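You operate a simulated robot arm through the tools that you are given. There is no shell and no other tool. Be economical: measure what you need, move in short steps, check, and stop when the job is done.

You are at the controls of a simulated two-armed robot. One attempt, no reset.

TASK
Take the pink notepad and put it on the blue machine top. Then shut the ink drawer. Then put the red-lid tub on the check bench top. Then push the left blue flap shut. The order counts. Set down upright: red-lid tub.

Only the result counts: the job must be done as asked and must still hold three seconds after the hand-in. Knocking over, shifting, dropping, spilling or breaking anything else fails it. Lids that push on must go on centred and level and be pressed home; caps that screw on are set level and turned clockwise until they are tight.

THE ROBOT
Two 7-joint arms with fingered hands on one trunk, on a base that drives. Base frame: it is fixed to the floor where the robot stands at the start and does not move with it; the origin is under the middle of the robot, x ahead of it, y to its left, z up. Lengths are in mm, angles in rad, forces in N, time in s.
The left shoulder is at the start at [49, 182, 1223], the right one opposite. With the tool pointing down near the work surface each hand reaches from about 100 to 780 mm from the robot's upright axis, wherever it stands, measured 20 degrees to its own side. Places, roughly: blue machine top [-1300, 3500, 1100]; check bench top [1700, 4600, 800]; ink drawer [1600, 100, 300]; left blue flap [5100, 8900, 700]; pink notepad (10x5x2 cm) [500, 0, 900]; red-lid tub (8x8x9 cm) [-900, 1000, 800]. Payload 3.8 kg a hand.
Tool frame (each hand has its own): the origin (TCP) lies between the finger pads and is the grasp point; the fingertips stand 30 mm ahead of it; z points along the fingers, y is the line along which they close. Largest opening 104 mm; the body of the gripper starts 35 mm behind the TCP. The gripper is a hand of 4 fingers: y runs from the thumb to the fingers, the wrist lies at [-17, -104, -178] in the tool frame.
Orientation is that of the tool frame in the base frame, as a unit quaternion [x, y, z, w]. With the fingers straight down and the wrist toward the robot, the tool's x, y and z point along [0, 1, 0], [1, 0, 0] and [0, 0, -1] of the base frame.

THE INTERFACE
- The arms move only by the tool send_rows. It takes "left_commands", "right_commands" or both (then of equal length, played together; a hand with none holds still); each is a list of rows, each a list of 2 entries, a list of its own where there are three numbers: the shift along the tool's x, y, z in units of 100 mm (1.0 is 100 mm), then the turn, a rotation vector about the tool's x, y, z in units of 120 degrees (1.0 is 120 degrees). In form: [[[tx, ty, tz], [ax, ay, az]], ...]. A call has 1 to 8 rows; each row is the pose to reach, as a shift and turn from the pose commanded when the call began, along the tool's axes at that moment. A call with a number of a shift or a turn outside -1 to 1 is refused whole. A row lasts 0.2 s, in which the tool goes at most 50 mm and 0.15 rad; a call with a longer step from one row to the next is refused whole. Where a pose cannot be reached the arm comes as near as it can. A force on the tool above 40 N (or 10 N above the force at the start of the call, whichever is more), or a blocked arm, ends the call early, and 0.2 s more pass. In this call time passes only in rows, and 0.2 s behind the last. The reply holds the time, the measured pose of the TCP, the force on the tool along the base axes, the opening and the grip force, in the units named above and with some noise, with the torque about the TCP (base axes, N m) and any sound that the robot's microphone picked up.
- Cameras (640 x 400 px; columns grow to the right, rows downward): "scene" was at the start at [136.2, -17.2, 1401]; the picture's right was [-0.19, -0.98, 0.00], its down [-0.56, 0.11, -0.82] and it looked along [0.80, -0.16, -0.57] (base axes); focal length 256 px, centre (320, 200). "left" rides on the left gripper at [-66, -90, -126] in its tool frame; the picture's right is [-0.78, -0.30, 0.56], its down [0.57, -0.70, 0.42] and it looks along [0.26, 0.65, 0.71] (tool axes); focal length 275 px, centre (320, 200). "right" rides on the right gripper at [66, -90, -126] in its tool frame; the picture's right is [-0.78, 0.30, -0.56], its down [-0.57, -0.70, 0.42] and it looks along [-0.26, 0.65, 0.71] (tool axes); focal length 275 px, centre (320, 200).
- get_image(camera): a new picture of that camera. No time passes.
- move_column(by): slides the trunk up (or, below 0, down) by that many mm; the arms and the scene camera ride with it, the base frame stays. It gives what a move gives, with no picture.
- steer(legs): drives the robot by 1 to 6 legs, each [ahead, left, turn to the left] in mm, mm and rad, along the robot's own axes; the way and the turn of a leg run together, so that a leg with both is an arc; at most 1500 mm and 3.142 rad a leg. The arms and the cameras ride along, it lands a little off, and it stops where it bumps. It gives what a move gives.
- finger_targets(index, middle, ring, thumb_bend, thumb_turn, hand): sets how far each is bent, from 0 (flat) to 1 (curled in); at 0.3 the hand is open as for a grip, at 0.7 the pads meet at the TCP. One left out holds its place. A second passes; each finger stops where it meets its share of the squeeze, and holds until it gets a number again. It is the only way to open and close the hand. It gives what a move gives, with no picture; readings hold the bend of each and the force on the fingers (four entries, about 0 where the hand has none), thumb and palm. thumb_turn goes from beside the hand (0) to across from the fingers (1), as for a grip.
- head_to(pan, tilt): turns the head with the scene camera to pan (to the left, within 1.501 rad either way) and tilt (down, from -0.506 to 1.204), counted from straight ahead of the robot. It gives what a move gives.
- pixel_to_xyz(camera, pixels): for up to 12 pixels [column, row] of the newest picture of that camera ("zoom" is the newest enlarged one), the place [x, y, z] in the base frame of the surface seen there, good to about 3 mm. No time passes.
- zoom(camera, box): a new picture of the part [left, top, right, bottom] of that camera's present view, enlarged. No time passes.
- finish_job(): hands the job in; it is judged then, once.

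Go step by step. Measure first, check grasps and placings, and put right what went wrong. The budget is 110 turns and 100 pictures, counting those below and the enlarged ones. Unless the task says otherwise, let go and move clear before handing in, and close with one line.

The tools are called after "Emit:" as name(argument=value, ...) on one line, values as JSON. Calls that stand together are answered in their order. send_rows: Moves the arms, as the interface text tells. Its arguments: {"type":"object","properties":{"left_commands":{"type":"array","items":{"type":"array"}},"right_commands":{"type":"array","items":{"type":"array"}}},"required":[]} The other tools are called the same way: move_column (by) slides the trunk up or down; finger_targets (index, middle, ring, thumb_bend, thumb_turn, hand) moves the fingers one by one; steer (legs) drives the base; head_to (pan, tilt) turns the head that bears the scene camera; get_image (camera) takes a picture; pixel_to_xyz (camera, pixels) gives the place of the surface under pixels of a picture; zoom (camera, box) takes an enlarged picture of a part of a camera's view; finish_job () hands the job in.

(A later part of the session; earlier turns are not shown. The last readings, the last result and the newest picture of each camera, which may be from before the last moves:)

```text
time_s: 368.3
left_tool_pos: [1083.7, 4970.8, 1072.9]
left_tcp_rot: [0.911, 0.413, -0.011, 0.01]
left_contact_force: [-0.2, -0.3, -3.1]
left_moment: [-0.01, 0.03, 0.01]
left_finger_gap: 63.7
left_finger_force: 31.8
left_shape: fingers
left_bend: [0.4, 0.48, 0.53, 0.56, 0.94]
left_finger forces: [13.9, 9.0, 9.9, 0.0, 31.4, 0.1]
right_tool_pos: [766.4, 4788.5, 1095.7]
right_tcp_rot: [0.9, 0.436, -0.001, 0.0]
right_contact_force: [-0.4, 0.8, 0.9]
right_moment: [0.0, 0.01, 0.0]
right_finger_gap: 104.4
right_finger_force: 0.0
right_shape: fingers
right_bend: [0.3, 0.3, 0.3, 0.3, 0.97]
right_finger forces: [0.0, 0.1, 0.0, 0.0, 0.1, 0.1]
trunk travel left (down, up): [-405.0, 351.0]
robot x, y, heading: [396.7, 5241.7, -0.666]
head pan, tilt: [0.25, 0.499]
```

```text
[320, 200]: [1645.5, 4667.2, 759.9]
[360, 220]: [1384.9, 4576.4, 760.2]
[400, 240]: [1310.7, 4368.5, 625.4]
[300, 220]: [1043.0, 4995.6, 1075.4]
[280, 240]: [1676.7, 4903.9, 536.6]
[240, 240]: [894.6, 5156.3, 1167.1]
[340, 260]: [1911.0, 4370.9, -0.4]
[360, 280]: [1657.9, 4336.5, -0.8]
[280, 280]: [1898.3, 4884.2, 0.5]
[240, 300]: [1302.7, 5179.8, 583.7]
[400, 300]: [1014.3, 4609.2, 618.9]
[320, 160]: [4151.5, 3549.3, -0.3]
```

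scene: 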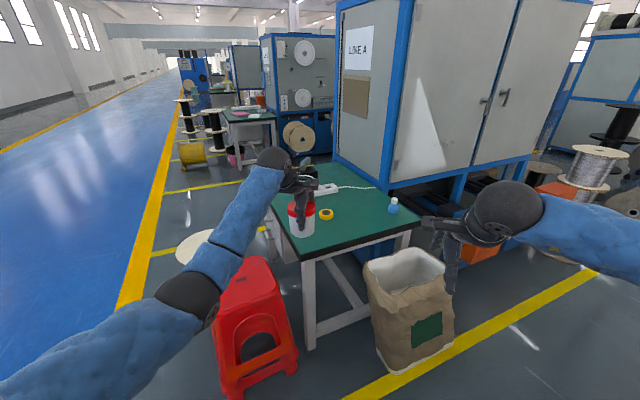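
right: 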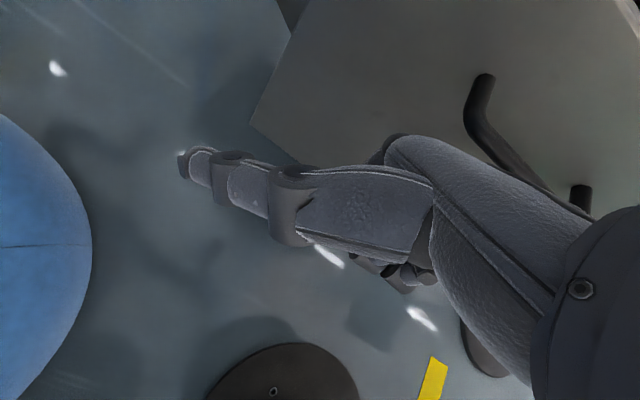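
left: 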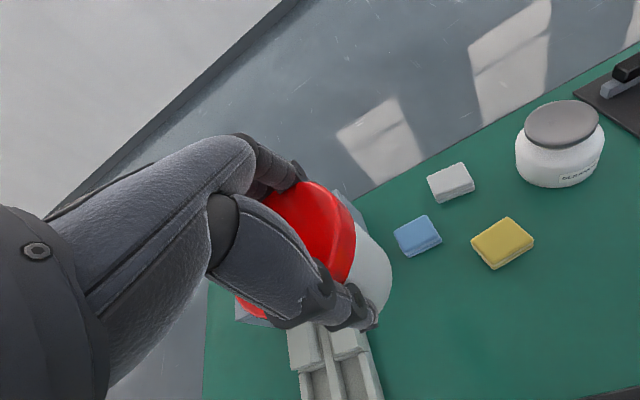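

The bench's near corner region is mostly free, with a tape roll at (326,213), a bottle at (393,205) and a power strip. I'm measuring them to choose a spot.

Emit:
zoom(camera="scene", box=[250, 160, 430, 280])

Emit:
pixel_to_xyz(camera="scene", pixels=[[326, 213], [333, 218], [320, 189], [393, 208], [340, 240], [302, 252], [330, 235], [280, 215], [410, 228], [370, 232], [350, 190], [345, 225]])

```text
3.33 times, centred on (340, 220) of scene
```

zoom: 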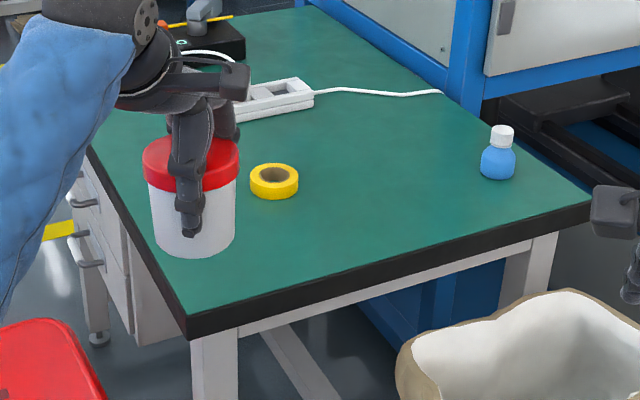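

```text
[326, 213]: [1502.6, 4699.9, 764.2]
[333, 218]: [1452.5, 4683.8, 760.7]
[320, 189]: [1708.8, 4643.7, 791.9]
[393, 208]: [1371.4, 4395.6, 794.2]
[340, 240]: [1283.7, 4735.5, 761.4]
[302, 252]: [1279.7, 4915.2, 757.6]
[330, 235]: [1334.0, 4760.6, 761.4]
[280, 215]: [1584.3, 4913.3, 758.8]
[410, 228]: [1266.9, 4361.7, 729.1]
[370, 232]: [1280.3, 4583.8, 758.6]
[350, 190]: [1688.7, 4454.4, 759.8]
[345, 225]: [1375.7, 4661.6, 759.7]
```

The spot (1360,4800) is free: 160 mm from the tape and ~90 mm or more from the edges. I'm driving in so the tub comes above it, then lowering the trunk most of the way.

Emit:
steer(legs=[[326, 30, 0]])

Emit:
move_column(by=-205)

Emit:
get_image(camera="scene")

Emit:
get_image(camera="left")

```text
time_s: 370.4
left_tool_pos: [1352.9, 4787.1, 1071.6]
left_tcp_rot: [0.913, 0.408, -0.011, 0.008]
left_contact_force: [-0.2, 1.3, -3.3]
left_moment: [-0.04, 0.0, 0.02]
left_finger_gap: 63.5
left_finger_force: 32.8
left_shape: fingers
left_bend: [0.4, 0.48, 0.53, 0.56, 0.94]
left_finger forces: [13.9, 9.0, 10.2, 0.1, 31.5, 0.0]
right_tool_pos: [1034.5, 4607.6, 1094.5]
right_tcp_rot: [0.902, 0.432, -0.002, -0.001]
right_contact_force: [0.9, 0.0, 0.5]
right_moment: [-0.02, 0.02, 0.01]
right_finger_gap: 104.3
right_finger_force: 0.0
right_shape: fingers
right_bend: [0.3, 0.3, 0.3, 0.3, 0.97]
right_finger forces: [0.0, 0.0, 0.0, 0.0, 0.0, 0.0]
trunk travel left (down, up): [-405.0, 351.0]
robot x, y, heading: [665.4, 5056.1, -0.676]
head pan, tilt: [0.25, 0.499]
```

```text
time_s: 372.7
left_tool_pos: [1353.3, 4788.0, 868.2]
left_tcp_rot: [0.913, 0.408, -0.011, 0.01]
left_contact_force: [0.0, 0.8, -3.5]
left_moment: [-0.01, 0.0, 0.0]
left_finger_gap: 63.3
left_finger_force: 31.9
left_shape: fingers
left_bend: [0.4, 0.48, 0.53, 0.56, 0.94]
left_finger forces: [13.7, 9.0, 10.0, 0.1, 31.5, 0.0]
right_tool_pos: [1032.8, 4606.7, 889.5]
right_tcp_rot: [0.902, 0.432, -0.001, -0.001]
right_contact_force: [0.2, 0.5, 0.4]
right_moment: [-0.01, 0.02, 0.03]
right_finger_gap: 104.4
right_finger_force: 0.0
right_shape: fingers
right_bend: [0.3, 0.3, 0.3, 0.3, 0.97]
right_finger forces: [0.0, 0.1, 0.0, 0.1, 0.1, 0.0]
trunk travel left (down, up): [-200.0, 556.0]
robot x, y, heading: [665.2, 5058.2, -0.671]
head pan, tilt: [0.25, 0.499]
```

```text
28 pictures are left
```

scene: 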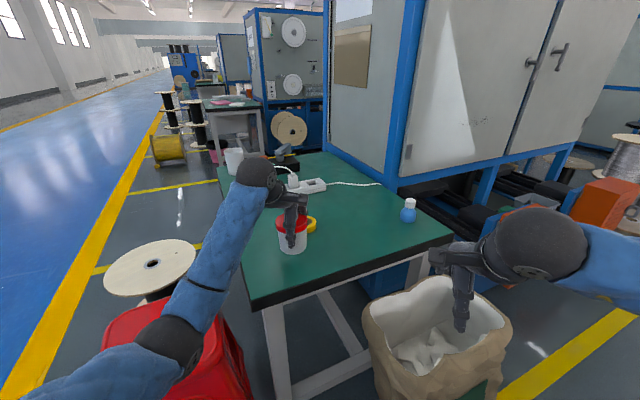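

```text
27 pictures are left
```

left: 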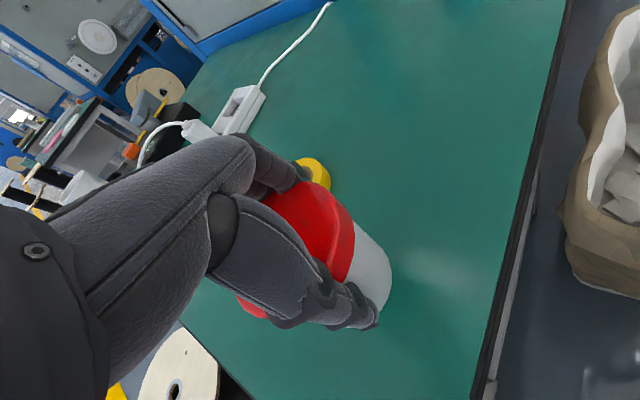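

The tub hangs above a clear patch of bench with its bottom about 40 mm up. I'm lowering it slowly to contact.

Emit:
send_rows(left_commands=[[[0, 0, 0.15], [0, 0, 0]], [[0, 0, 0.28], [0, 0, 0]], [[0, 0, 0.34], [0, 0, 0]], [[0, 0, 0.38], [0, 0, 0]], [[0, 0, 0.41], [0, 0, 0]], [[0, 0, 0.43], [0, 0, 0]]])

Emit:
zoom(camera="scene", box=[220, 150, 400, 290])

```text
time_s: 374.1
left_tool_pos: [1352.1, 4785.6, 827.6]
left_tcp_rot: [0.912, 0.409, -0.01, 0.012]
left_contact_force: [1.4, -1.1, 5.8]
left_moment: [-0.11, -0.37, -0.02]
left_finger_gap: 63.2
left_finger_force: 34.2
left_shape: fingers
left_bend: [0.4, 0.48, 0.53, 0.56, 0.94]
left_finger forces: [14.9, 9.7, 11.2, 0.0, 32.5, 0.1]
right_tool_pos: [1032.5, 4607.9, 889.4]
right_tcp_rot: [0.902, 0.432, -0.002, 0.0]
right_contact_force: [-0.8, 0.0, 0.6]
right_moment: [-0.02, 0.01, 0.0]
right_finger_gap: 104.4
right_finger_force: 0.1
right_shape: fingers
right_bend: [0.3, 0.3, 0.3, 0.3, 0.97]
right_finger forces: [0.1, 0.1, 0.1, 0.0, 0.0, 0.0]
trunk travel left (down, up): [-200.0, 556.0]
robot x, y, heading: [666.2, 5057.3, -0.674]
head pan, tilt: [0.25, 0.499]
```

```text
2.86 times, centred on (310, 220) of scene
```

zoom: 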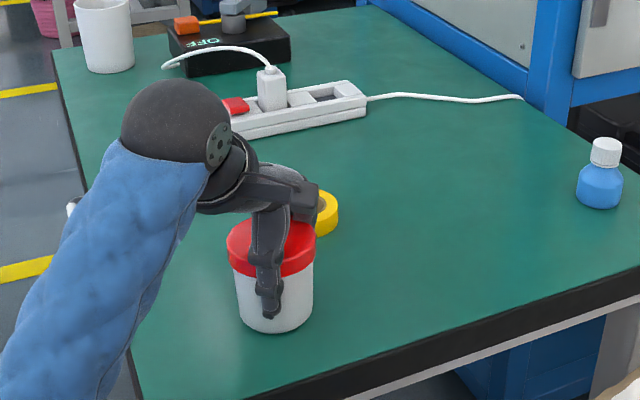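

Contact is confirmed (force went from −3.5 to +5.8 N) and the tub stands flat. I'm opening the hand and lifting straight up.

Emit:
finger_targets(hand="left", index=0.33, middle=0.33, ring=0.33, thumb_bend=0.3)

Emit:
send_rows(left_commands=[[[0, 0, -0.15], [0, 0, 0]], [[0, 0, -0.35], [0, 0, 0]], [[0, 0, -0.65], [0, 0, 0]], [[0, 0, -1.0], [0, 0, 0]]])

Emit:
move_column(by=250)

Emit:
get_image(camera="scene")

```text
time_s: 375.1
left_tool_pos: [1352.9, 4787.7, 823.8]
left_tcp_rot: [0.912, 0.409, -0.011, 0.01]
left_contact_force: [-0.5, 0.9, 0.6]
left_moment: [-0.02, -0.03, 0.04]
left_finger_gap: 101.2
left_finger_force: 0.7
left_shape: fingers
left_bend: [0.33, 0.33, 0.33, 0.3, 0.97]
left_finger forces: [0.0, 0.0, 0.1, 0.0, 0.4, 0.1]
right_tool_pos: [1033.3, 4608.0, 890.4]
right_tcp_rot: [0.902, 0.432, -0.001, 0.0]
right_contact_force: [0.3, -0.1, -0.6]
right_moment: [0.0, -0.06, 0.02]
right_finger_gap: 104.5
right_finger_force: 0.0
right_shape: fingers
right_bend: [0.3, 0.3, 0.3, 0.3, 0.97]
right_finger forces: [0.0, 0.1, 0.0, 0.0, 0.0, 0.0]
trunk travel left (down, up): [-200.0, 556.0]
robot x, y, heading: [662.2, 5057.6, -0.677]
head pan, tilt: [0.25, 0.499]
```

```text
time_s: 376.1
left_tool_pos: [1353.0, 4789.5, 924.2]
left_tcp_rot: [0.912, 0.409, -0.012, 0.01]
left_contact_force: [0.9, 0.5, -1.0]
left_moment: [0.01, -0.03, 0.04]
left_finger_gap: 100.9
left_finger_force: 0.0
left_shape: fingers
left_bend: [0.33, 0.33, 0.33, 0.3, 0.97]
left_finger forces: [0.0, 0.0, 0.1, 0.0, 0.0, 0.1]
right_tool_pos: [1032.5, 4605.9, 890.0]
right_tcp_rot: [0.901, 0.433, -0.001, -0.001]
right_contact_force: [0.6, 0.1, 0.4]
right_moment: [-0.03, 0.03, -0.03]
right_finger_gap: 104.4
right_finger_force: 0.0
right_shape: fingers
right_bend: [0.3, 0.3, 0.3, 0.3, 0.97]
right_finger forces: [0.0, 0.0, 0.1, 0.0, 0.1, 0.0]
trunk travel left (down, up): [-200.0, 556.0]
robot x, y, heading: [668.1, 5059.8, -0.68]
head pan, tilt: [0.25, 0.499]
```

```text
time_s: 378.6
left_tool_pos: [1353.8, 4789.3, 1174.6]
left_tcp_rot: [0.912, 0.409, -0.01, 0.01]
left_contact_force: [-0.2, -0.5, 0.1]
left_moment: [0.03, -0.01, -0.01]
left_finger_gap: 101.1
left_finger_force: 0.0
left_shape: fingers
left_bend: [0.33, 0.33, 0.33, 0.3, 0.97]
left_finger forces: [0.0, 0.1, 0.0, 0.0, 0.0, 0.1]
right_tool_pos: [1033.9, 4607.8, 1137.6]
right_tcp_rot: [0.902, 0.432, -0.002, -0.001]
right_contact_force: [-0.3, -0.4, -0.5]
right_moment: [0.0, -0.04, -0.02]
right_finger_gap: 104.5
right_finger_force: 0.0
right_shape: fingers
right_bend: [0.3, 0.3, 0.3, 0.3, 0.97]
right_finger forces: [0.0, 0.0, 0.0, 0.0, 0.0, 0.1]
trunk travel left (down, up): [-450.0, 306.0]
robot x, y, heading: [664.4, 5061.1, -0.672]
head pan, tilt: [0.25, 0.499]
```

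```text
25 pictures are left
```

scene: 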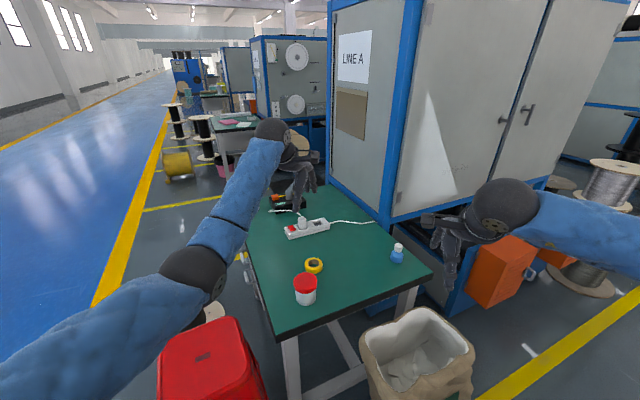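

The tub stands upright on the bench by itself. Now I'm backing off and driving across the blue floor toward the flap near (5100,8900,700).

Emit:
steer(legs=[[-450, 0, 0], [0, 0, 0.675], [0, 900, 0], [1400, 0, 0], [1400, 0, 0]])

Emit:
head_to(pan=0.8, tilt=0.35)

Emit:
get_image(camera="scene")

Emit:
pixel_to_xyz(camera="scene", pixels=[[320, 200], [360, 200], [400, 200], [440, 180], [280, 180], [360, 160], [400, 150], [440, 140], [320, 160], [480, 180], [400, 240], [280, 220]])

```text
time_s: 400.6
left_tool_pos: [3750.9, 6657.3, 1175.4]
left_tcp_rot: [0.691, 0.722, -0.006, 0.013]
left_contact_force: [-0.4, -0.8, 0.5]
left_moment: [0.01, 0.01, 0.01]
left_finger_gap: 100.9
left_finger_force: 0.1
left_shape: fingers
left_bend: [0.33, 0.33, 0.33, 0.3, 0.97]
left_finger forces: [0.1, 0.0, 0.0, 0.1, 0.0, 0.0]
right_tool_pos: [3648.3, 6304.1, 1138.9]
right_tcp_rot: [0.673, 0.739, -0.002, 0.0]
right_contact_force: [-0.4, 0.0, -0.1]
right_moment: [0.01, 0.0, 0.0]
right_finger_gap: 104.5
right_finger_force: 0.1
right_shape: fingers
right_bend: [0.3, 0.3, 0.3, 0.3, 0.97]
right_finger forces: [0.1, 0.0, 0.0, 0.0, 0.0, 0.0]
trunk travel left (down, up): [-450.0, 306.0]
robot x, y, heading: [3076.3, 6371.6, 0.096]
head pan, tilt: [0.25, 0.499]
```

```text
time_s: 401.5
left_tool_pos: [3750.3, 6658.1, 1174.9]
left_tcp_rot: [0.691, 0.723, -0.006, 0.013]
left_contact_force: [0.4, -0.5, -0.6]
left_moment: [0.01, 0.0, 0.03]
left_finger_gap: 100.8
left_finger_force: 0.2
left_shape: fingers
left_bend: [0.33, 0.33, 0.33, 0.3, 0.97]
left_finger forces: [0.1, 0.0, 0.0, 0.0, 0.0, 0.1]
right_tool_pos: [3648.5, 6304.7, 1139.9]
right_tcp_rot: [0.673, 0.74, -0.002, 0.0]
right_contact_force: [0.0, 0.4, -0.1]
right_moment: [0.0, 0.0, -0.01]
right_finger_gap: 104.4
right_finger_force: 0.0
right_shape: fingers
right_bend: [0.3, 0.3, 0.3, 0.3, 0.97]
right_finger forces: [0.0, 0.1, 0.1, 0.0, 0.1, 0.1]
trunk travel left (down, up): [-450.0, 306.0]
robot x, y, heading: [3070.4, 6373.5, 0.097]
head pan, tilt: [0.799, 0.351]
```

```text
24 pictures are left
```

scene: 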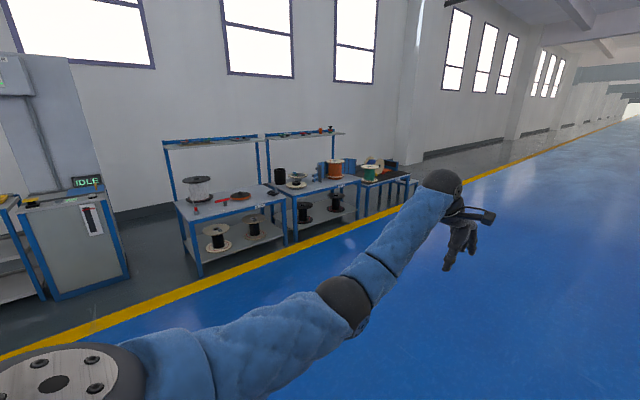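

```text
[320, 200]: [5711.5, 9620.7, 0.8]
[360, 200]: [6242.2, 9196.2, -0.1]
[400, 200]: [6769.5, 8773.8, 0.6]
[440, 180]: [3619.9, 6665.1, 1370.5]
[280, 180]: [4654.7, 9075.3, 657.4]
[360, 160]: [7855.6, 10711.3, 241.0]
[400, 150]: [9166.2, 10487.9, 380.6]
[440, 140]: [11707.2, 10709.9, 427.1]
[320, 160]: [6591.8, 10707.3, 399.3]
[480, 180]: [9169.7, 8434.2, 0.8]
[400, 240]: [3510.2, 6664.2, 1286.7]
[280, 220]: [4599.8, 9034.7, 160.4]
```

Blue work tables stand along y≈9000. I'm zooming in around (5100,8900) to find the blue flaps.

Emit:
zoom(camera="scene", box=[240, 130, 430, 250])

Emit:
pixel_to_xyz(camera="scene", pixels=[[320, 172], [350, 160], [350, 170], [300, 185], [360, 180], [370, 185], [390, 175], [315, 190], [330, 190], [345, 190], [360, 195], [410, 180]])

```text
3.33 times, centred on (335, 190) of scene
```

zoom: 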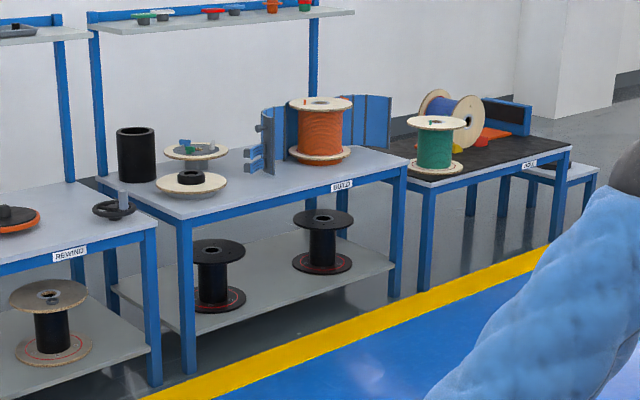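

```text
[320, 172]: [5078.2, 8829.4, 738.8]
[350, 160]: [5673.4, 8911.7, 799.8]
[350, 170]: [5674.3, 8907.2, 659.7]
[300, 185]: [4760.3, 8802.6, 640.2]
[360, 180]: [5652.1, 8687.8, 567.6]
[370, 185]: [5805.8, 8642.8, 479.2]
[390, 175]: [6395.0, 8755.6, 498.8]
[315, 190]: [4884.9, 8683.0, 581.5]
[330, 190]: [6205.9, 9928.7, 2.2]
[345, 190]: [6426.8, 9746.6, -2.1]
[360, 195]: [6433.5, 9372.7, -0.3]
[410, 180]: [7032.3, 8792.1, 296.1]
```

On the "BUILD" table, an orange spool stands between two blue hinged flaps near (5100,8900). I'm driving in front of it and facing north.

Emit:
steer(legs=[[1050, 580, 0], [1000, 560, 0], [0, 0, 1.474]])

Emit:
head_to(pan=0.0, tilt=0.55)

Emit:
get_image(camera="scene")

```text
time_s: 416.6
left_tool_pos: [4652.6, 8414.2, 1175.8]
left_tcp_rot: [-0.016, 1.0, 0.005, 0.014]
left_contact_force: [0.4, -1.0, 0.9]
left_moment: [0.01, 0.01, 0.01]
left_finger_gap: 101.1
left_finger_force: 0.0
left_shape: fingers
left_bend: [0.33, 0.33, 0.33, 0.3, 0.97]
left_finger forces: [0.0, 0.1, 0.1, 0.1, 0.0, 0.1]
right_tool_pos: [5004.8, 8307.8, 1140.1]
right_tcp_rot: [-0.042, 0.999, -0.001, 0.001]
right_contact_force: [-0.2, -0.6, -0.1]
right_moment: [0.0, -0.04, 0.0]
right_finger_gap: 104.3
right_finger_force: 0.1
right_shape: fingers
right_bend: [0.3, 0.3, 0.3, 0.3, 0.97]
right_finger forces: [0.0, 0.0, 0.0, 0.0, 0.0, 0.1]
trunk travel left (down, up): [-450.0, 306.0]
robot x, y, heading: [4927.7, 7733.1, 1.653]
head pan, tilt: [0.799, 0.351]
```

```text
time_s: 417.7
left_tool_pos: [4653.7, 8415.2, 1174.6]
left_tcp_rot: [-0.017, 1.0, 0.004, 0.014]
left_contact_force: [-0.3, 0.4, -0.2]
left_moment: [0.03, -0.02, 0.01]
left_finger_gap: 101.0
left_finger_force: 0.1
left_shape: fingers
left_bend: [0.33, 0.33, 0.33, 0.3, 0.97]
left_finger forces: [0.0, 0.0, 0.0, 0.0, 0.0, 0.0]
right_tool_pos: [5006.1, 8309.7, 1138.5]
right_tcp_rot: [-0.042, 0.999, -0.002, 0.0]
right_contact_force: [-0.1, 0.0, -0.3]
right_moment: [-0.01, 0.01, -0.01]
right_finger_gap: 104.9
right_finger_force: 0.0
right_shape: fingers
right_bend: [0.3, 0.3, 0.3, 0.3, 0.97]
right_finger forces: [0.0, 0.0, 0.0, 0.1, 0.0, 0.1]
trunk travel left (down, up): [-450.0, 306.0]
robot x, y, heading: [4928.8, 7727.0, 1.657]
head pan, tilt: [0.0, 0.55]
```

```text
22 pictures are left
```

scene: 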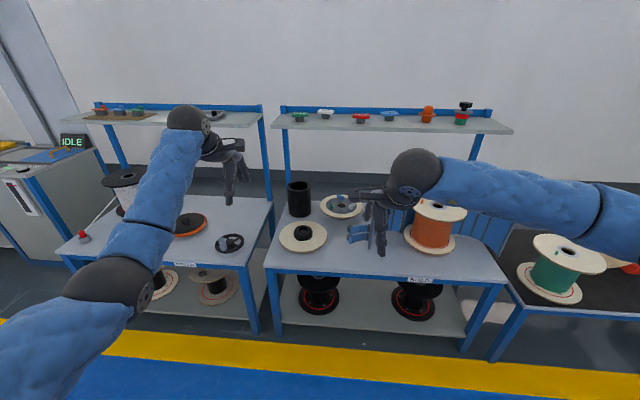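

My right hand hides the left flap at (370,225). I'm shifting right so it appears between my hands.

Emit:
steer(legs=[[0, -230, -0.08]])

Emit:
zoom(camera="scene", box=[200, 140, 440, 300])

```text
time_s: 419.4
left_tool_pos: [4950.0, 8446.4, 1175.5]
left_tcp_rot: [0.026, 1.0, 0.004, 0.014]
left_contact_force: [0.1, 0.1, 0.2]
left_moment: [-0.02, 0.02, 0.04]
left_finger_gap: 101.1
left_finger_force: 0.1
left_shape: fingers
left_bend: [0.33, 0.33, 0.33, 0.3, 0.97]
left_finger forces: [0.1, 0.1, 0.0, 0.0, 0.0, 0.1]
right_tool_pos: [5291.6, 8309.5, 1140.3]
right_tcp_rot: [0.001, 1.0, -0.002, 0.001]
right_contact_force: [0.5, -0.3, 0.5]
right_moment: [-0.02, 0.0, 0.02]
right_finger_gap: 104.4
right_finger_force: 0.1
right_shape: fingers
right_bend: [0.3, 0.3, 0.3, 0.3, 0.97]
right_finger forces: [0.0, 0.0, 0.0, 0.0, 0.1, 0.1]
trunk travel left (down, up): [-450.0, 306.0]
robot x, y, heading: [5165.1, 7740.5, 1.572]
head pan, tilt: [0.0, 0.55]
```

```text
2.50 times, centred on (320, 220) of scene
```

zoom: 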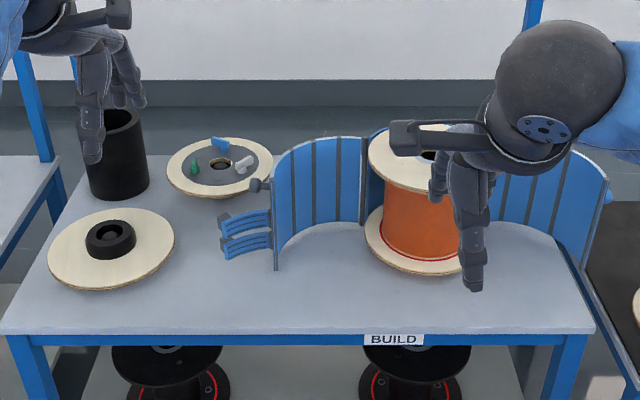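

The left flap is a curved guard with its free edge at zoom (275,240) and its hinge behind the spool near (365,175). I'm measuring these points.

Emit:
pixel_to_xyz(camera="zoom", pixels=[[276, 260], [276, 185], [290, 200], [320, 190], [345, 180], [362, 165], [362, 210], [260, 185], [240, 240], [225, 245], [385, 240], [420, 260]])

Emit:
pixel_to_xyz(camera="zoom", pixels=[[376, 150], [400, 160], [455, 240], [500, 210], [540, 200], [580, 220], [600, 190], [300, 300], [200, 180], [120, 240], [283, 165], [340, 145]])

```text
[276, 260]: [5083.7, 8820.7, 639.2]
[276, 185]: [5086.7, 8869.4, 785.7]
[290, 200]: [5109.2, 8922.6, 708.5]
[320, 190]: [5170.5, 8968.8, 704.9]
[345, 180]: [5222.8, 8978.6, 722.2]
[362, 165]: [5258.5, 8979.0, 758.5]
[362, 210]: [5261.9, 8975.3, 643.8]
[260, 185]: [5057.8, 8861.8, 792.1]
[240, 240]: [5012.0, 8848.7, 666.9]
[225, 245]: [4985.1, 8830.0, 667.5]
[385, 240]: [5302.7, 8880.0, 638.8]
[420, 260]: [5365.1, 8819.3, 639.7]
```

```text
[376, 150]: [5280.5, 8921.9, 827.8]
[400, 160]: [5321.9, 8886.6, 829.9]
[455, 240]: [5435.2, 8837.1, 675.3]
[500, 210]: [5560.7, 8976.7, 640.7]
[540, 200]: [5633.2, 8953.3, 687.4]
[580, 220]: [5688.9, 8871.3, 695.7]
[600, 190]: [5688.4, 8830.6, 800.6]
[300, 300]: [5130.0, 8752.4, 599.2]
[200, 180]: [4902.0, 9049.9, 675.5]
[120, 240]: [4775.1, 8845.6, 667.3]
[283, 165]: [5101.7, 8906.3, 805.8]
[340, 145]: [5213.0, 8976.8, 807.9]
```

I worked it out: hinge at about (5262,8977), free edge at (5085,8830), so it swings ~60° toward the front around the spool. I'll sweep it from its outer left side with the left hand. First I'm tucking the right hand, shaping the left, and driving closer.

Emit:
send_rows(right_commands=[[[-0.3, -0.3, -0.2], [0, 0, 0]], [[-0.6, -0.6, -0.4], [0, 0, 0]], [[-0.8, -0.8, -0.7], [0, 0, 0]], [[-0.8, -0.8, -1.0], [0, 0, 0]]])

Emit:
finger_targets(hand="left", index=0.6, middle=0.6, ring=0.6, thumb_bend=0.6)

Emit:
steer(legs=[[465, -95, 0]])

Emit:
move_column(by=-230)

Emit:
head_to(pan=0.15, tilt=0.75)

Emit:
get_image(camera="scene")

```text
time_s: 420.4
left_tool_pos: [4948.1, 8446.3, 1175.5]
left_tcp_rot: [0.025, 1.0, 0.004, 0.014]
left_contact_force: [-0.7, 0.0, -0.2]
left_moment: [-0.02, 0.02, -0.03]
left_finger_gap: 101.3
left_finger_force: 0.0
left_shape: fingers
left_bend: [0.33, 0.33, 0.33, 0.3, 0.97]
left_finger forces: [0.1, 0.0, 0.0, 0.1, 0.0, 0.0]
right_tool_pos: [5368.8, 8228.9, 1235.6]
right_tcp_rot: [0.0, 1.0, -0.002, 0.001]
right_contact_force: [0.3, 0.6, 0.1]
right_moment: [-0.02, -0.01, 0.02]
right_finger_gap: 104.4
right_finger_force: 0.0
right_shape: fingers
right_bend: [0.3, 0.3, 0.3, 0.3, 0.97]
right_finger forces: [0.0, 0.0, 0.0, 0.1, 0.0, 0.0]
trunk travel left (down, up): [-450.0, 306.0]
robot x, y, heading: [5164.9, 7741.1, 1.57]
head pan, tilt: [0.0, 0.55]
```

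```text
time_s: 421.4
left_tool_pos: [4948.9, 8446.9, 1175.3]
left_tcp_rot: [0.026, 1.0, 0.004, 0.014]
left_contact_force: [0.7, -0.2, -0.3]
left_moment: [0.02, 0.0, 0.01]
left_finger_gap: 28.4
left_finger_force: 0.0
left_shape: fingers
left_bend: [0.6, 0.6, 0.6, 0.6, 0.97]
left_finger forces: [0.0, 0.0, 0.0, 0.0, 0.0, 0.0]
right_tool_pos: [5369.1, 8229.8, 1236.3]
right_tcp_rot: [0.001, 1.0, -0.002, 0.001]
right_contact_force: [0.0, 0.5, -0.8]
right_moment: [0.04, 0.0, 0.0]
right_finger_gap: 104.4
right_finger_force: 0.1
right_shape: fingers
right_bend: [0.3, 0.3, 0.3, 0.3, 0.97]
right_finger forces: [0.0, 0.0, 0.1, 0.0, 0.0, 0.1]
trunk travel left (down, up): [-450.0, 306.0]
robot x, y, heading: [5167.2, 7737.0, 1.576]
head pan, tilt: [0.0, 0.55]
```

```text
time_s: 424.3
left_tool_pos: [5042.6, 8913.6, 1175.0]
left_tcp_rot: [0.025, 1.0, 0.004, 0.014]
left_contact_force: [-0.4, 0.0, 0.6]
left_moment: [-0.01, -0.03, 0.0]
left_finger_gap: 28.5
left_finger_force: 0.1
left_shape: fingers
left_bend: [0.6, 0.6, 0.6, 0.6, 0.97]
left_finger forces: [0.1, 0.0, 0.0, 0.0, 0.1, 0.1]
right_tool_pos: [5463.5, 8698.4, 1236.3]
right_tcp_rot: [-0.001, 1.0, -0.002, 0.001]
right_contact_force: [0.2, -0.8, 0.2]
right_moment: [-0.01, 0.01, -0.02]
right_finger_gap: 104.1
right_finger_force: 0.1
right_shape: fingers
right_bend: [0.3, 0.3, 0.3, 0.3, 0.97]
right_finger forces: [0.0, 0.0, 0.0, 0.0, 0.1, 0.1]
trunk travel left (down, up): [-450.0, 306.0]
robot x, y, heading: [5263.2, 8209.8, 1.579]
head pan, tilt: [0.0, 0.55]
```

```text
time_s: 426.7
left_tool_pos: [5042.8, 8912.3, 947.0]
left_tcp_rot: [0.024, 1.0, 0.005, 0.014]
left_contact_force: [-0.8, 0.6, 0.0]
left_moment: [-0.01, -0.01, 0.03]
left_finger_gap: 28.4
left_finger_force: 0.0
left_shape: fingers
left_bend: [0.6, 0.6, 0.6, 0.6, 0.97]
left_finger forces: [0.0, 0.0, 0.1, 0.0, 0.0, 0.0]
right_tool_pos: [5462.8, 8697.7, 1007.8]
right_tcp_rot: [0.0, 1.0, -0.002, 0.001]
right_contact_force: [0.7, 0.1, 0.3]
right_moment: [0.02, 0.03, 0.0]
right_finger_gap: 104.1
right_finger_force: 0.1
right_shape: fingers
right_bend: [0.3, 0.3, 0.3, 0.3, 0.97]
right_finger forces: [0.0, 0.1, 0.0, 0.0, 0.0, 0.0]
trunk travel left (down, up): [-220.0, 536.0]
robot x, y, heading: [5264.7, 8209.9, 1.571]
head pan, tilt: [0.0, 0.55]
```

```text
time_s: 427.4
left_tool_pos: [5042.1, 8912.3, 944.7]
left_tcp_rot: [0.025, 1.0, 0.004, 0.014]
left_contact_force: [0.3, -0.2, -0.8]
left_moment: [-0.04, 0.03, -0.02]
left_finger_gap: 28.5
left_finger_force: 0.0
left_shape: fingers
left_bend: [0.6, 0.6, 0.6, 0.6, 0.97]
left_finger forces: [0.0, 0.1, 0.0, 0.1, 0.0, 0.1]
right_tool_pos: [5463.0, 8697.3, 1007.4]
right_tcp_rot: [-0.001, 1.0, -0.001, 0.001]
right_contact_force: [-0.4, -0.1, 0.1]
right_moment: [0.02, 0.03, 0.02]
right_finger_gap: 104.6
right_finger_force: 0.2
right_shape: fingers
right_bend: [0.3, 0.3, 0.3, 0.3, 0.97]
right_finger forces: [0.0, 0.0, 0.0, 0.0, 0.0, 0.0]
trunk travel left (down, up): [-220.0, 536.0]
robot x, y, heading: [5261.4, 8207.9, 1.571]
head pan, tilt: [0.15, 0.75]
```

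```text
20 pictures are left
```

scene: 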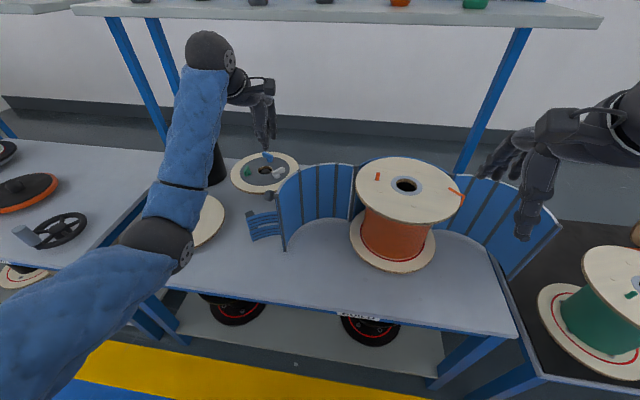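

The flap's free edge is at (283,240), with its bars at (265,225) and a disc behind at (265,173). I'm zooming to refine positions before going down.

Emit:
zoom(camera="scene", box=[200, 130, 400, 280])

Emit:
pixel_to_xyz(camera="scene", pixels=[[284, 248], [279, 195], [265, 215], [262, 235], [252, 232], [274, 192], [272, 188], [262, 190], [297, 170], [285, 178], [300, 200], [358, 165]])

```text
2.67 times, centred on (300, 205) of scene
```

zoom: 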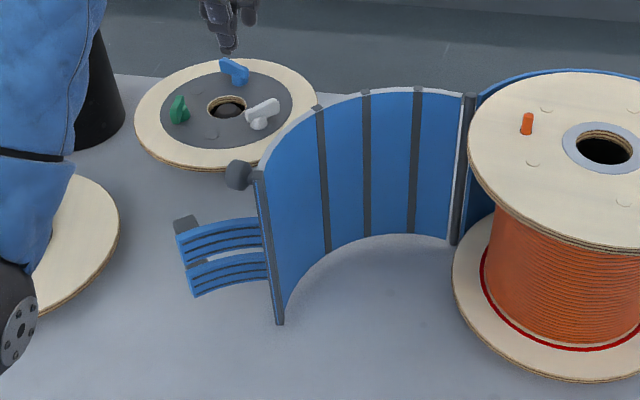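

```text
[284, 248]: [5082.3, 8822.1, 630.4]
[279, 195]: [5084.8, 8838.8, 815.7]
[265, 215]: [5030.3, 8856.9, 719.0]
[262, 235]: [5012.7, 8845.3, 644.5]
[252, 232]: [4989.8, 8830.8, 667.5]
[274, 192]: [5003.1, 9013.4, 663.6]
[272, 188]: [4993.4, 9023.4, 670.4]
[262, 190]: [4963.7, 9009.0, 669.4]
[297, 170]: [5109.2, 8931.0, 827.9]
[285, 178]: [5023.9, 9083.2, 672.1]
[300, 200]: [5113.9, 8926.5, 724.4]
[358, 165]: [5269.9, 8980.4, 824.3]
```

The edge is at (5083,8828), the bars reach z 720 behind it, and my hand is nearly above the pocket behind them. I'm descending beside the flap's outer face.

Emit:
send_rows(left_commands=[[[0.12, 0.05, 0.2], [0, 0, 0]], [[0.22, 0.05, 0.45], [0, 0, 0]], [[0.24, 0.05, 0.7], [0, 0, 0]], [[0.25, 0.05, 1.0], [0, 0, 0]]])

Emit:
send_rows(left_commands=[[[0.01, 0, 0.25], [0, 0, 0]], [[0.02, 0, 0.5], [0, 0, 0]], [[0.02, 0, 0.75], [0, 0, 0]], [[0.03, 0, 1.0], [0, 0, 0]]])

Emit:
get_image(camera="scene")

Emit:
get_image(camera="left")

```text
time_s: 428.4
left_tool_pos: [5020.3, 8919.8, 843.1]
left_tcp_rot: [0.024, 1.0, 0.003, 0.014]
left_contact_force: [0.3, 0.7, 0.1]
left_moment: [-0.01, -0.04, -0.01]
left_finger_gap: 28.4
left_finger_force: 0.1
left_shape: fingers
left_bend: [0.6, 0.6, 0.6, 0.6, 0.97]
left_finger forces: [0.0, 0.0, 0.0, 0.0, 0.0, 0.0]
right_tool_pos: [5462.6, 8697.4, 1006.5]
right_tcp_rot: [-0.002, 1.0, -0.002, 0.0]
right_contact_force: [-0.2, 0.6, -0.3]
right_moment: [-0.01, -0.04, -0.02]
right_finger_gap: 104.5
right_finger_force: 0.0
right_shape: fingers
right_bend: [0.3, 0.3, 0.3, 0.3, 0.97]
right_finger forces: [0.0, 0.0, 0.0, 0.1, 0.0, 0.1]
trunk travel left (down, up): [-220.0, 536.0]
robot x, y, heading: [5259.3, 8210.2, 1.575]
head pan, tilt: [0.15, 0.75]
```

```text
time_s: 429.4
left_tool_pos: [5020.3, 8920.7, 743.0]
left_tcp_rot: [0.024, 1.0, 0.004, 0.015]
left_contact_force: [-0.4, -0.2, 0.3]
left_moment: [-0.05, 0.03, -0.01]
left_finger_gap: 28.5
left_finger_force: 0.0
left_shape: fingers
left_bend: [0.6, 0.6, 0.6, 0.6, 0.97]
left_finger forces: [0.0, 0.0, 0.0, 0.0, 0.0, 0.0]
right_tool_pos: [5463.3, 8698.0, 1005.9]
right_tcp_rot: [-0.001, 1.0, -0.002, 0.001]
right_contact_force: [0.2, 0.3, -0.3]
right_moment: [-0.02, 0.0, 0.04]
right_finger_gap: 104.5
right_finger_force: 0.0
right_shape: fingers
right_bend: [0.3, 0.3, 0.3, 0.3, 0.97]
right_finger forces: [0.0, 0.0, 0.0, 0.0, 0.0, 0.1]
trunk travel left (down, up): [-220.0, 536.0]
robot x, y, heading: [5261.1, 8209.6, 1.575]
head pan, tilt: [0.15, 0.75]
```

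```text
18 pictures are left
```

scene: 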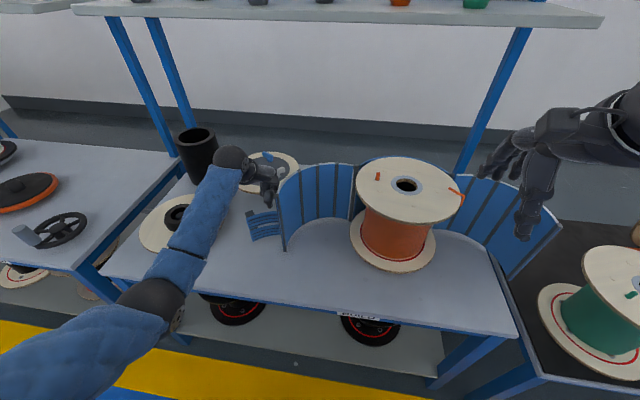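

```text
17 pictures are left
```

left: 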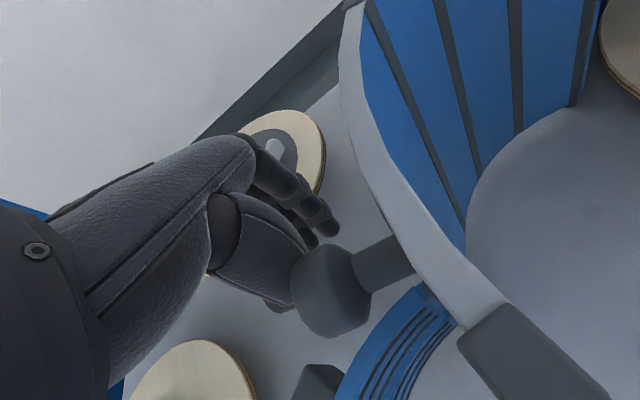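

The hand is in the pocket behind the knob and beside the flap, with no contact yet. I'm starting the sweep along the hinge circle toward the front.

Emit:
send_rows(left_commands=[[[-0.09, -0.28, 0], [0, 0, 0]], [[-0.25, -0.59, 0], [0, 0, 0]], [[-0.42, -0.84, 0], [0, 0, 0]], [[-0.56, -1.0, 0], [0, 0, 0]]])

Emit:
get_image(camera="scene")

```text
time_s: 430.4
left_tool_pos: [5072.3, 8817.2, 747.3]
left_tcp_rot: [0.023, 1.0, 0.004, 0.014]
left_contact_force: [0.0, -0.3, 0.5]
left_moment: [0.0, -0.01, 0.01]
left_finger_gap: 28.2
left_finger_force: 0.0
left_shape: fingers
left_bend: [0.6, 0.6, 0.6, 0.6, 0.97]
left_finger forces: [0.1, 0.0, 0.0, 0.0, 0.0, 0.1]
right_tool_pos: [5463.3, 8699.0, 1006.9]
right_tcp_rot: [0.0, 1.0, -0.001, 0.001]
right_contact_force: [0.2, -0.1, 0.5]
right_moment: [0.0, -0.04, 0.03]
right_finger_gap: 104.6
right_finger_force: 0.0
right_shape: fingers
right_bend: [0.3, 0.3, 0.3, 0.3, 0.97]
right_finger forces: [0.1, 0.0, 0.0, 0.1, 0.0, 0.0]
trunk travel left (down, up): [-220.0, 536.0]
robot x, y, heading: [5261.9, 8207.7, 1.573]
head pan, tilt: [0.15, 0.75]
```

```text
16 pictures are left
```

scene: 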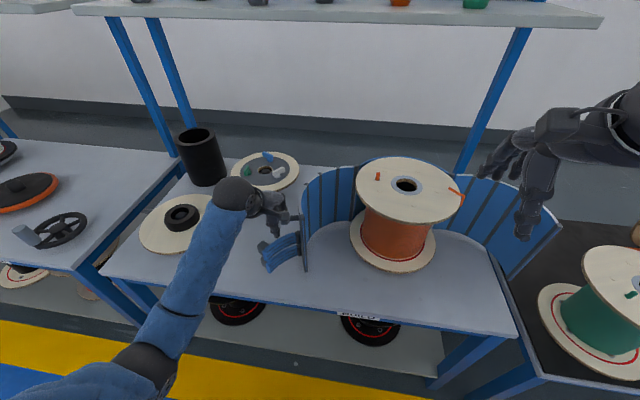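

The flap is turning with the hand (edge now at about (305,255)) at almost no force. I'm continuing along the arc.

Emit:
send_rows(left_commands=[[[-0.16, -0.16, 0], [0, 0, 0]], [[-0.32, -0.3, 0], [0, 0, 0]], [[-0.5, -0.42, 0], [0, 0, 0]], [[-0.68, -0.53, 0], [0, 0, 0]], [[-0.85, -0.61, 0], [0, 0, 0]], [[-0.99, -0.66, 0], [0, 0, 0]]])

Emit:
get_image(camera="scene")

```text
time_s: 431.8
left_tool_pos: [5166.8, 8745.3, 748.5]
left_tcp_rot: [0.024, 1.0, 0.004, 0.015]
left_contact_force: [0.5, -0.5, 0.5]
left_moment: [0.02, 0.0, -0.01]
left_finger_gap: 28.2
left_finger_force: 0.1
left_shape: fingers
left_bend: [0.6, 0.6, 0.6, 0.6, 0.97]
left_finger forces: [0.0, 0.0, 0.0, 0.0, 0.1, 0.1]
right_tool_pos: [5463.2, 8698.1, 1006.4]
right_tcp_rot: [-0.001, 1.0, -0.002, 0.001]
right_contact_force: [-0.7, -0.5, 0.0]
right_moment: [0.02, 0.03, 0.0]
right_finger_gap: 104.7
right_finger_force: 0.0
right_shape: fingers
right_bend: [0.3, 0.3, 0.3, 0.3, 0.97]
right_finger forces: [0.0, 0.0, 0.0, 0.1, 0.0, 0.0]
trunk travel left (down, up): [-220.0, 536.0]
robot x, y, heading: [5262.7, 8207.9, 1.579]
head pan, tilt: [0.15, 0.75]
```

```text
15 pictures are left
```

scene: 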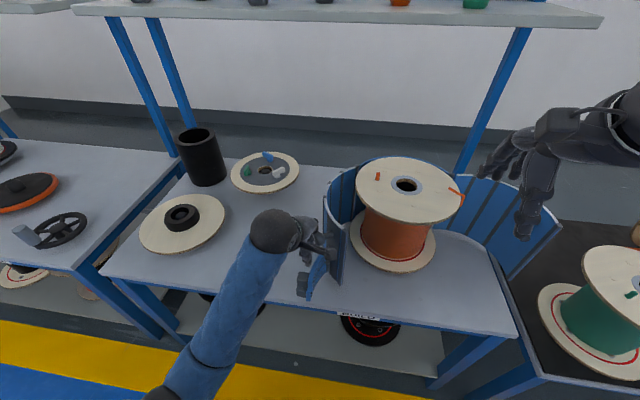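

The flap is well past halfway (edge near (340,280)). I'm continuing the push to the right.

Emit:
send_rows(left_commands=[[[-0.2, -0.05, 0], [0, 0, 0]], [[-0.4, -0.09, 0], [0, 0, 0]], [[-0.6, -0.1, 0], [0, 0, 0]], [[-0.78, -0.1, 0], [0, 0, 0]], [[-0.95, -0.08, 0], [0, 0, 0]]])

Emit:
get_image(camera="scene")

```text
time_s: 433.0
left_tool_pos: [5246.6, 8736.3, 741.4]
left_tcp_rot: [0.021, 1.0, 0.002, -0.006]
left_contact_force: [0.1, 0.2, 0.2]
left_moment: [-0.02, -0.04, -0.01]
left_finger_gap: 28.2
left_finger_force: 0.1
left_shape: fingers
left_bend: [0.6, 0.6, 0.6, 0.6, 0.97]
left_finger forces: [0.1, 0.0, 0.0, 0.0, 0.1, 0.0]
right_tool_pos: [5463.6, 8697.5, 1006.5]
right_tcp_rot: [-0.002, 1.0, -0.003, 0.001]
right_contact_force: [0.3, 0.7, 0.2]
right_moment: [0.01, 0.0, 0.0]
right_finger_gap: 104.7
right_finger_force: 0.1
right_shape: fingers
right_bend: [0.3, 0.3, 0.3, 0.3, 0.97]
right_finger forces: [0.1, 0.0, 0.1, 0.0, 0.0, 0.0]
trunk travel left (down, up): [-220.0, 536.0]
robot x, y, heading: [5266.3, 8211.8, 1.577]
head pan, tilt: [0.15, 0.75]
```

```text
14 pictures are left
```

scene: 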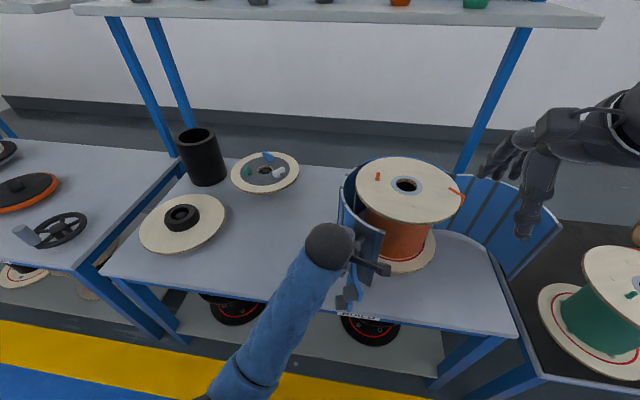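

The flap now wraps the spool's left side. I'm zooming to see how much travel is left.

Emit:
zoom(camera="scene", box=[300, 150, 460, 310])

Emit:
get_image(camera="left")

Emit:
pixel_to_xyz(camera="scene", pixels=[[383, 236], [381, 255], [347, 200], [360, 215], [388, 270], [352, 290], [405, 190], [362, 270], [372, 225]])

```text
2.50 times, centred on (380, 230) of scene
```

zoom: 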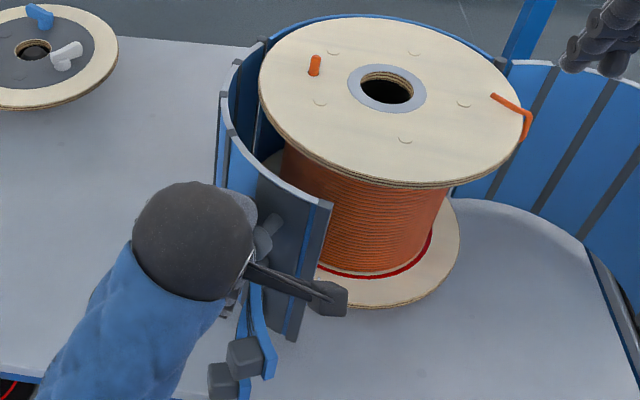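

```text
12 pictures are left
```

left: 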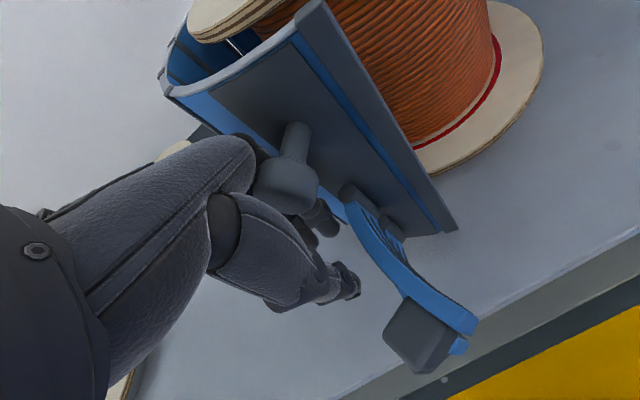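

```text
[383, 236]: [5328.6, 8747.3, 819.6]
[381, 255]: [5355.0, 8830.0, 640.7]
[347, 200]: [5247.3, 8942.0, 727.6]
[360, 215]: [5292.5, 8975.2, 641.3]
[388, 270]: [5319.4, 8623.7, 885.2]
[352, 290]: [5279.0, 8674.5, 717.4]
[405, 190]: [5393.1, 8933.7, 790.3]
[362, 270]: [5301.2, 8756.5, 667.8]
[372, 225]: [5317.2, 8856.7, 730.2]
```

The edge is at about (5320,8747), some 64° of turn. I'm pushing further along the arc to see whether it is at its stop.

Emit:
send_rows(left_commands=[[[-0.12, 0.02, 0], [0, 0, 0]], [[-0.24, 0.05, 0], [0, 0, 0]], [[-0.36, 0.1, 0], [0, 0, 0]], [[-0.48, 0.16, 0], [0, 0, 0]]])

Emit:
zoom(camera="scene", box=[300, 150, 460, 310])

Emit:
pixel_to_xyz(camera="zoom", pixels=[[328, 205], [335, 205], [325, 220], [310, 215], [320, 240]])

```text
time_s: 434.1
left_tool_pos: [5239.4, 8758.8, 713.0]
left_tcp_rot: [0.002, 0.998, 0.002, -0.058]
left_contact_force: [0.1, -0.5, 0.3]
left_moment: [-0.04, -0.01, 0.0]
left_finger_gap: 28.0
left_finger_force: 0.0
left_shape: fingers
left_bend: [0.6, 0.6, 0.6, 0.6, 0.97]
left_finger forces: [0.0, 0.0, 0.1, 0.0, 0.0, 0.1]
right_tool_pos: [5463.6, 8696.6, 1007.2]
right_tcp_rot: [-0.001, 1.0, -0.001, 0.001]
right_contact_force: [0.2, -0.8, -0.1]
right_moment: [-0.02, -0.05, -0.03]
right_finger_gap: 104.1
right_finger_force: 0.0
right_shape: fingers
right_bend: [0.3, 0.3, 0.3, 0.3, 0.97]
right_finger forces: [0.0, 0.0, 0.0, 0.0, 0.0, 0.0]
trunk travel left (down, up): [-220.0, 536.0]
robot x, y, heading: [5262.3, 8208.4, 1.573]
head pan, tilt: [0.15, 0.75]
stopped in row 4 (left hand): the arm was blocked; the commanded pose is now the measured one
```

```text
2.50 times, centred on (380, 230) of scene
```

zoom: 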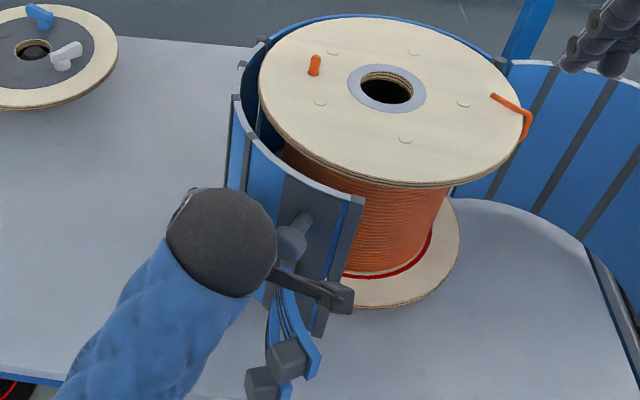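

```text
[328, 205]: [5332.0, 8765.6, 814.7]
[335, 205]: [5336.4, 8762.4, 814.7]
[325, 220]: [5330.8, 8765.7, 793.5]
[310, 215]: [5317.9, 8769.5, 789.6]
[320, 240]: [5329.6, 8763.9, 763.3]
```

The arm stopped while the flap's edge reached about (5340,8763), so the hand's body is probably against the knob. I'm withdrawing left and up to inspect the flap.

Emit:
send_rows(left_commands=[[[0.2, 0.05, 0], [0, 0, 0]], [[0.5, 0.1, 0], [0, 0, 0]], [[0.8, 0.1, -0.2], [0, 0, 0]], [[0.95, 0.1, -0.5], [0, 0, 0]], [[0.95, 0.1, -0.95], [0, 0, 0]]])

Emit:
zoom(camera="scene", box=[300, 150, 500, 310])

Emit:
pixel_to_xyz(camera="scene", pixels=[[357, 187], [463, 194], [405, 222], [407, 160], [385, 234], [390, 232], [388, 262], [345, 200], [352, 172], [372, 215]])

```text
time_s: 435.3
left_tool_pos: [5158.2, 8764.6, 817.2]
left_tcp_rot: [0.003, 0.998, 0.002, -0.058]
left_contact_force: [-0.7, 0.1, -0.1]
left_moment: [-0.02, -0.01, -0.01]
left_finger_gap: 28.0
left_finger_force: 0.0
left_shape: fingers
left_bend: [0.6, 0.6, 0.6, 0.6, 0.97]
left_finger forces: [0.0, 0.0, 0.0, 0.0, 0.0, 0.0]
right_tool_pos: [5462.3, 8697.6, 1006.8]
right_tcp_rot: [-0.001, 1.0, -0.001, 0.001]
right_contact_force: [-0.2, 0.2, -0.5]
right_moment: [0.01, 0.01, 0.02]
right_finger_gap: 104.4
right_finger_force: 0.0
right_shape: fingers
right_bend: [0.3, 0.3, 0.3, 0.3, 0.97]
right_finger forces: [0.0, 0.1, 0.1, 0.0, 0.1, 0.0]
trunk travel left (down, up): [-220.0, 536.0]
robot x, y, heading: [5262.3, 8207.3, 1.573]
head pan, tilt: [0.15, 0.75]
```

```text
2.50 times, centred on (400, 230) of scene
```

zoom: 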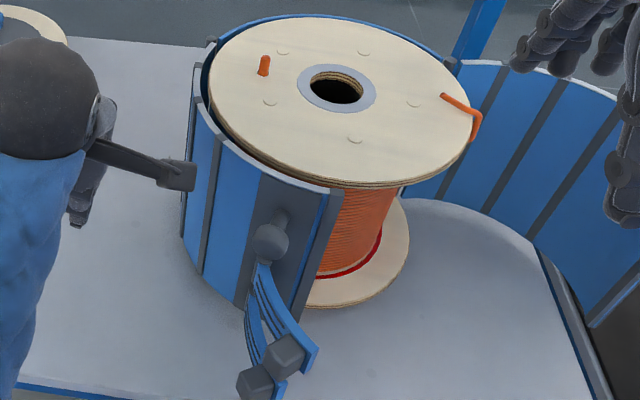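

```text
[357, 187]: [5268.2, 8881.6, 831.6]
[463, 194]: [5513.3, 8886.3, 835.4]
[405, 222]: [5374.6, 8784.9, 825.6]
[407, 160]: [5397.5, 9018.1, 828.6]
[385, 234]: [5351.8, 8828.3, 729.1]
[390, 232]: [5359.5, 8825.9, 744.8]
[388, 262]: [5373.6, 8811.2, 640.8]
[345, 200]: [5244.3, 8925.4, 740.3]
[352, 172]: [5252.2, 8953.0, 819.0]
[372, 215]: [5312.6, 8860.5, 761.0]
```

The flap now hugs the spool (centre about (5391,8900), flange radius 123). I'm checking that its rim is concentric.

Emit:
pixel_to_xyz(camera="zoom", pixels=[[334, 200], [325, 195], [300, 195], [240, 165], [215, 130], [200, 100], [196, 80], [210, 45], [455, 60], [330, 240], [310, 300], [185, 225]])

Emit:
zoom(camera="scene", box=[330, 150, 410, 240])

```text
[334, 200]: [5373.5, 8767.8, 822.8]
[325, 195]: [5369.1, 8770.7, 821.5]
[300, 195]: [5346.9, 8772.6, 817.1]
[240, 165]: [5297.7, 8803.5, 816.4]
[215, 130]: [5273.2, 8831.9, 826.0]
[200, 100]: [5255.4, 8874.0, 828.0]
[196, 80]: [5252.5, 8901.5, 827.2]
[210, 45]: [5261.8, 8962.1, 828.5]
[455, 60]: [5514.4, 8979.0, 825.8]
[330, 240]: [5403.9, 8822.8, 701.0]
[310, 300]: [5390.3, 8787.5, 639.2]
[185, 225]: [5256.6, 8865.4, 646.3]
```

```text
4.44 times, centred on (370, 195) of scene
```

zoom: 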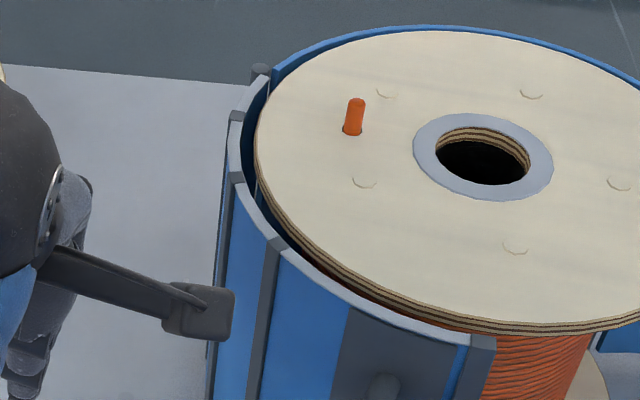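

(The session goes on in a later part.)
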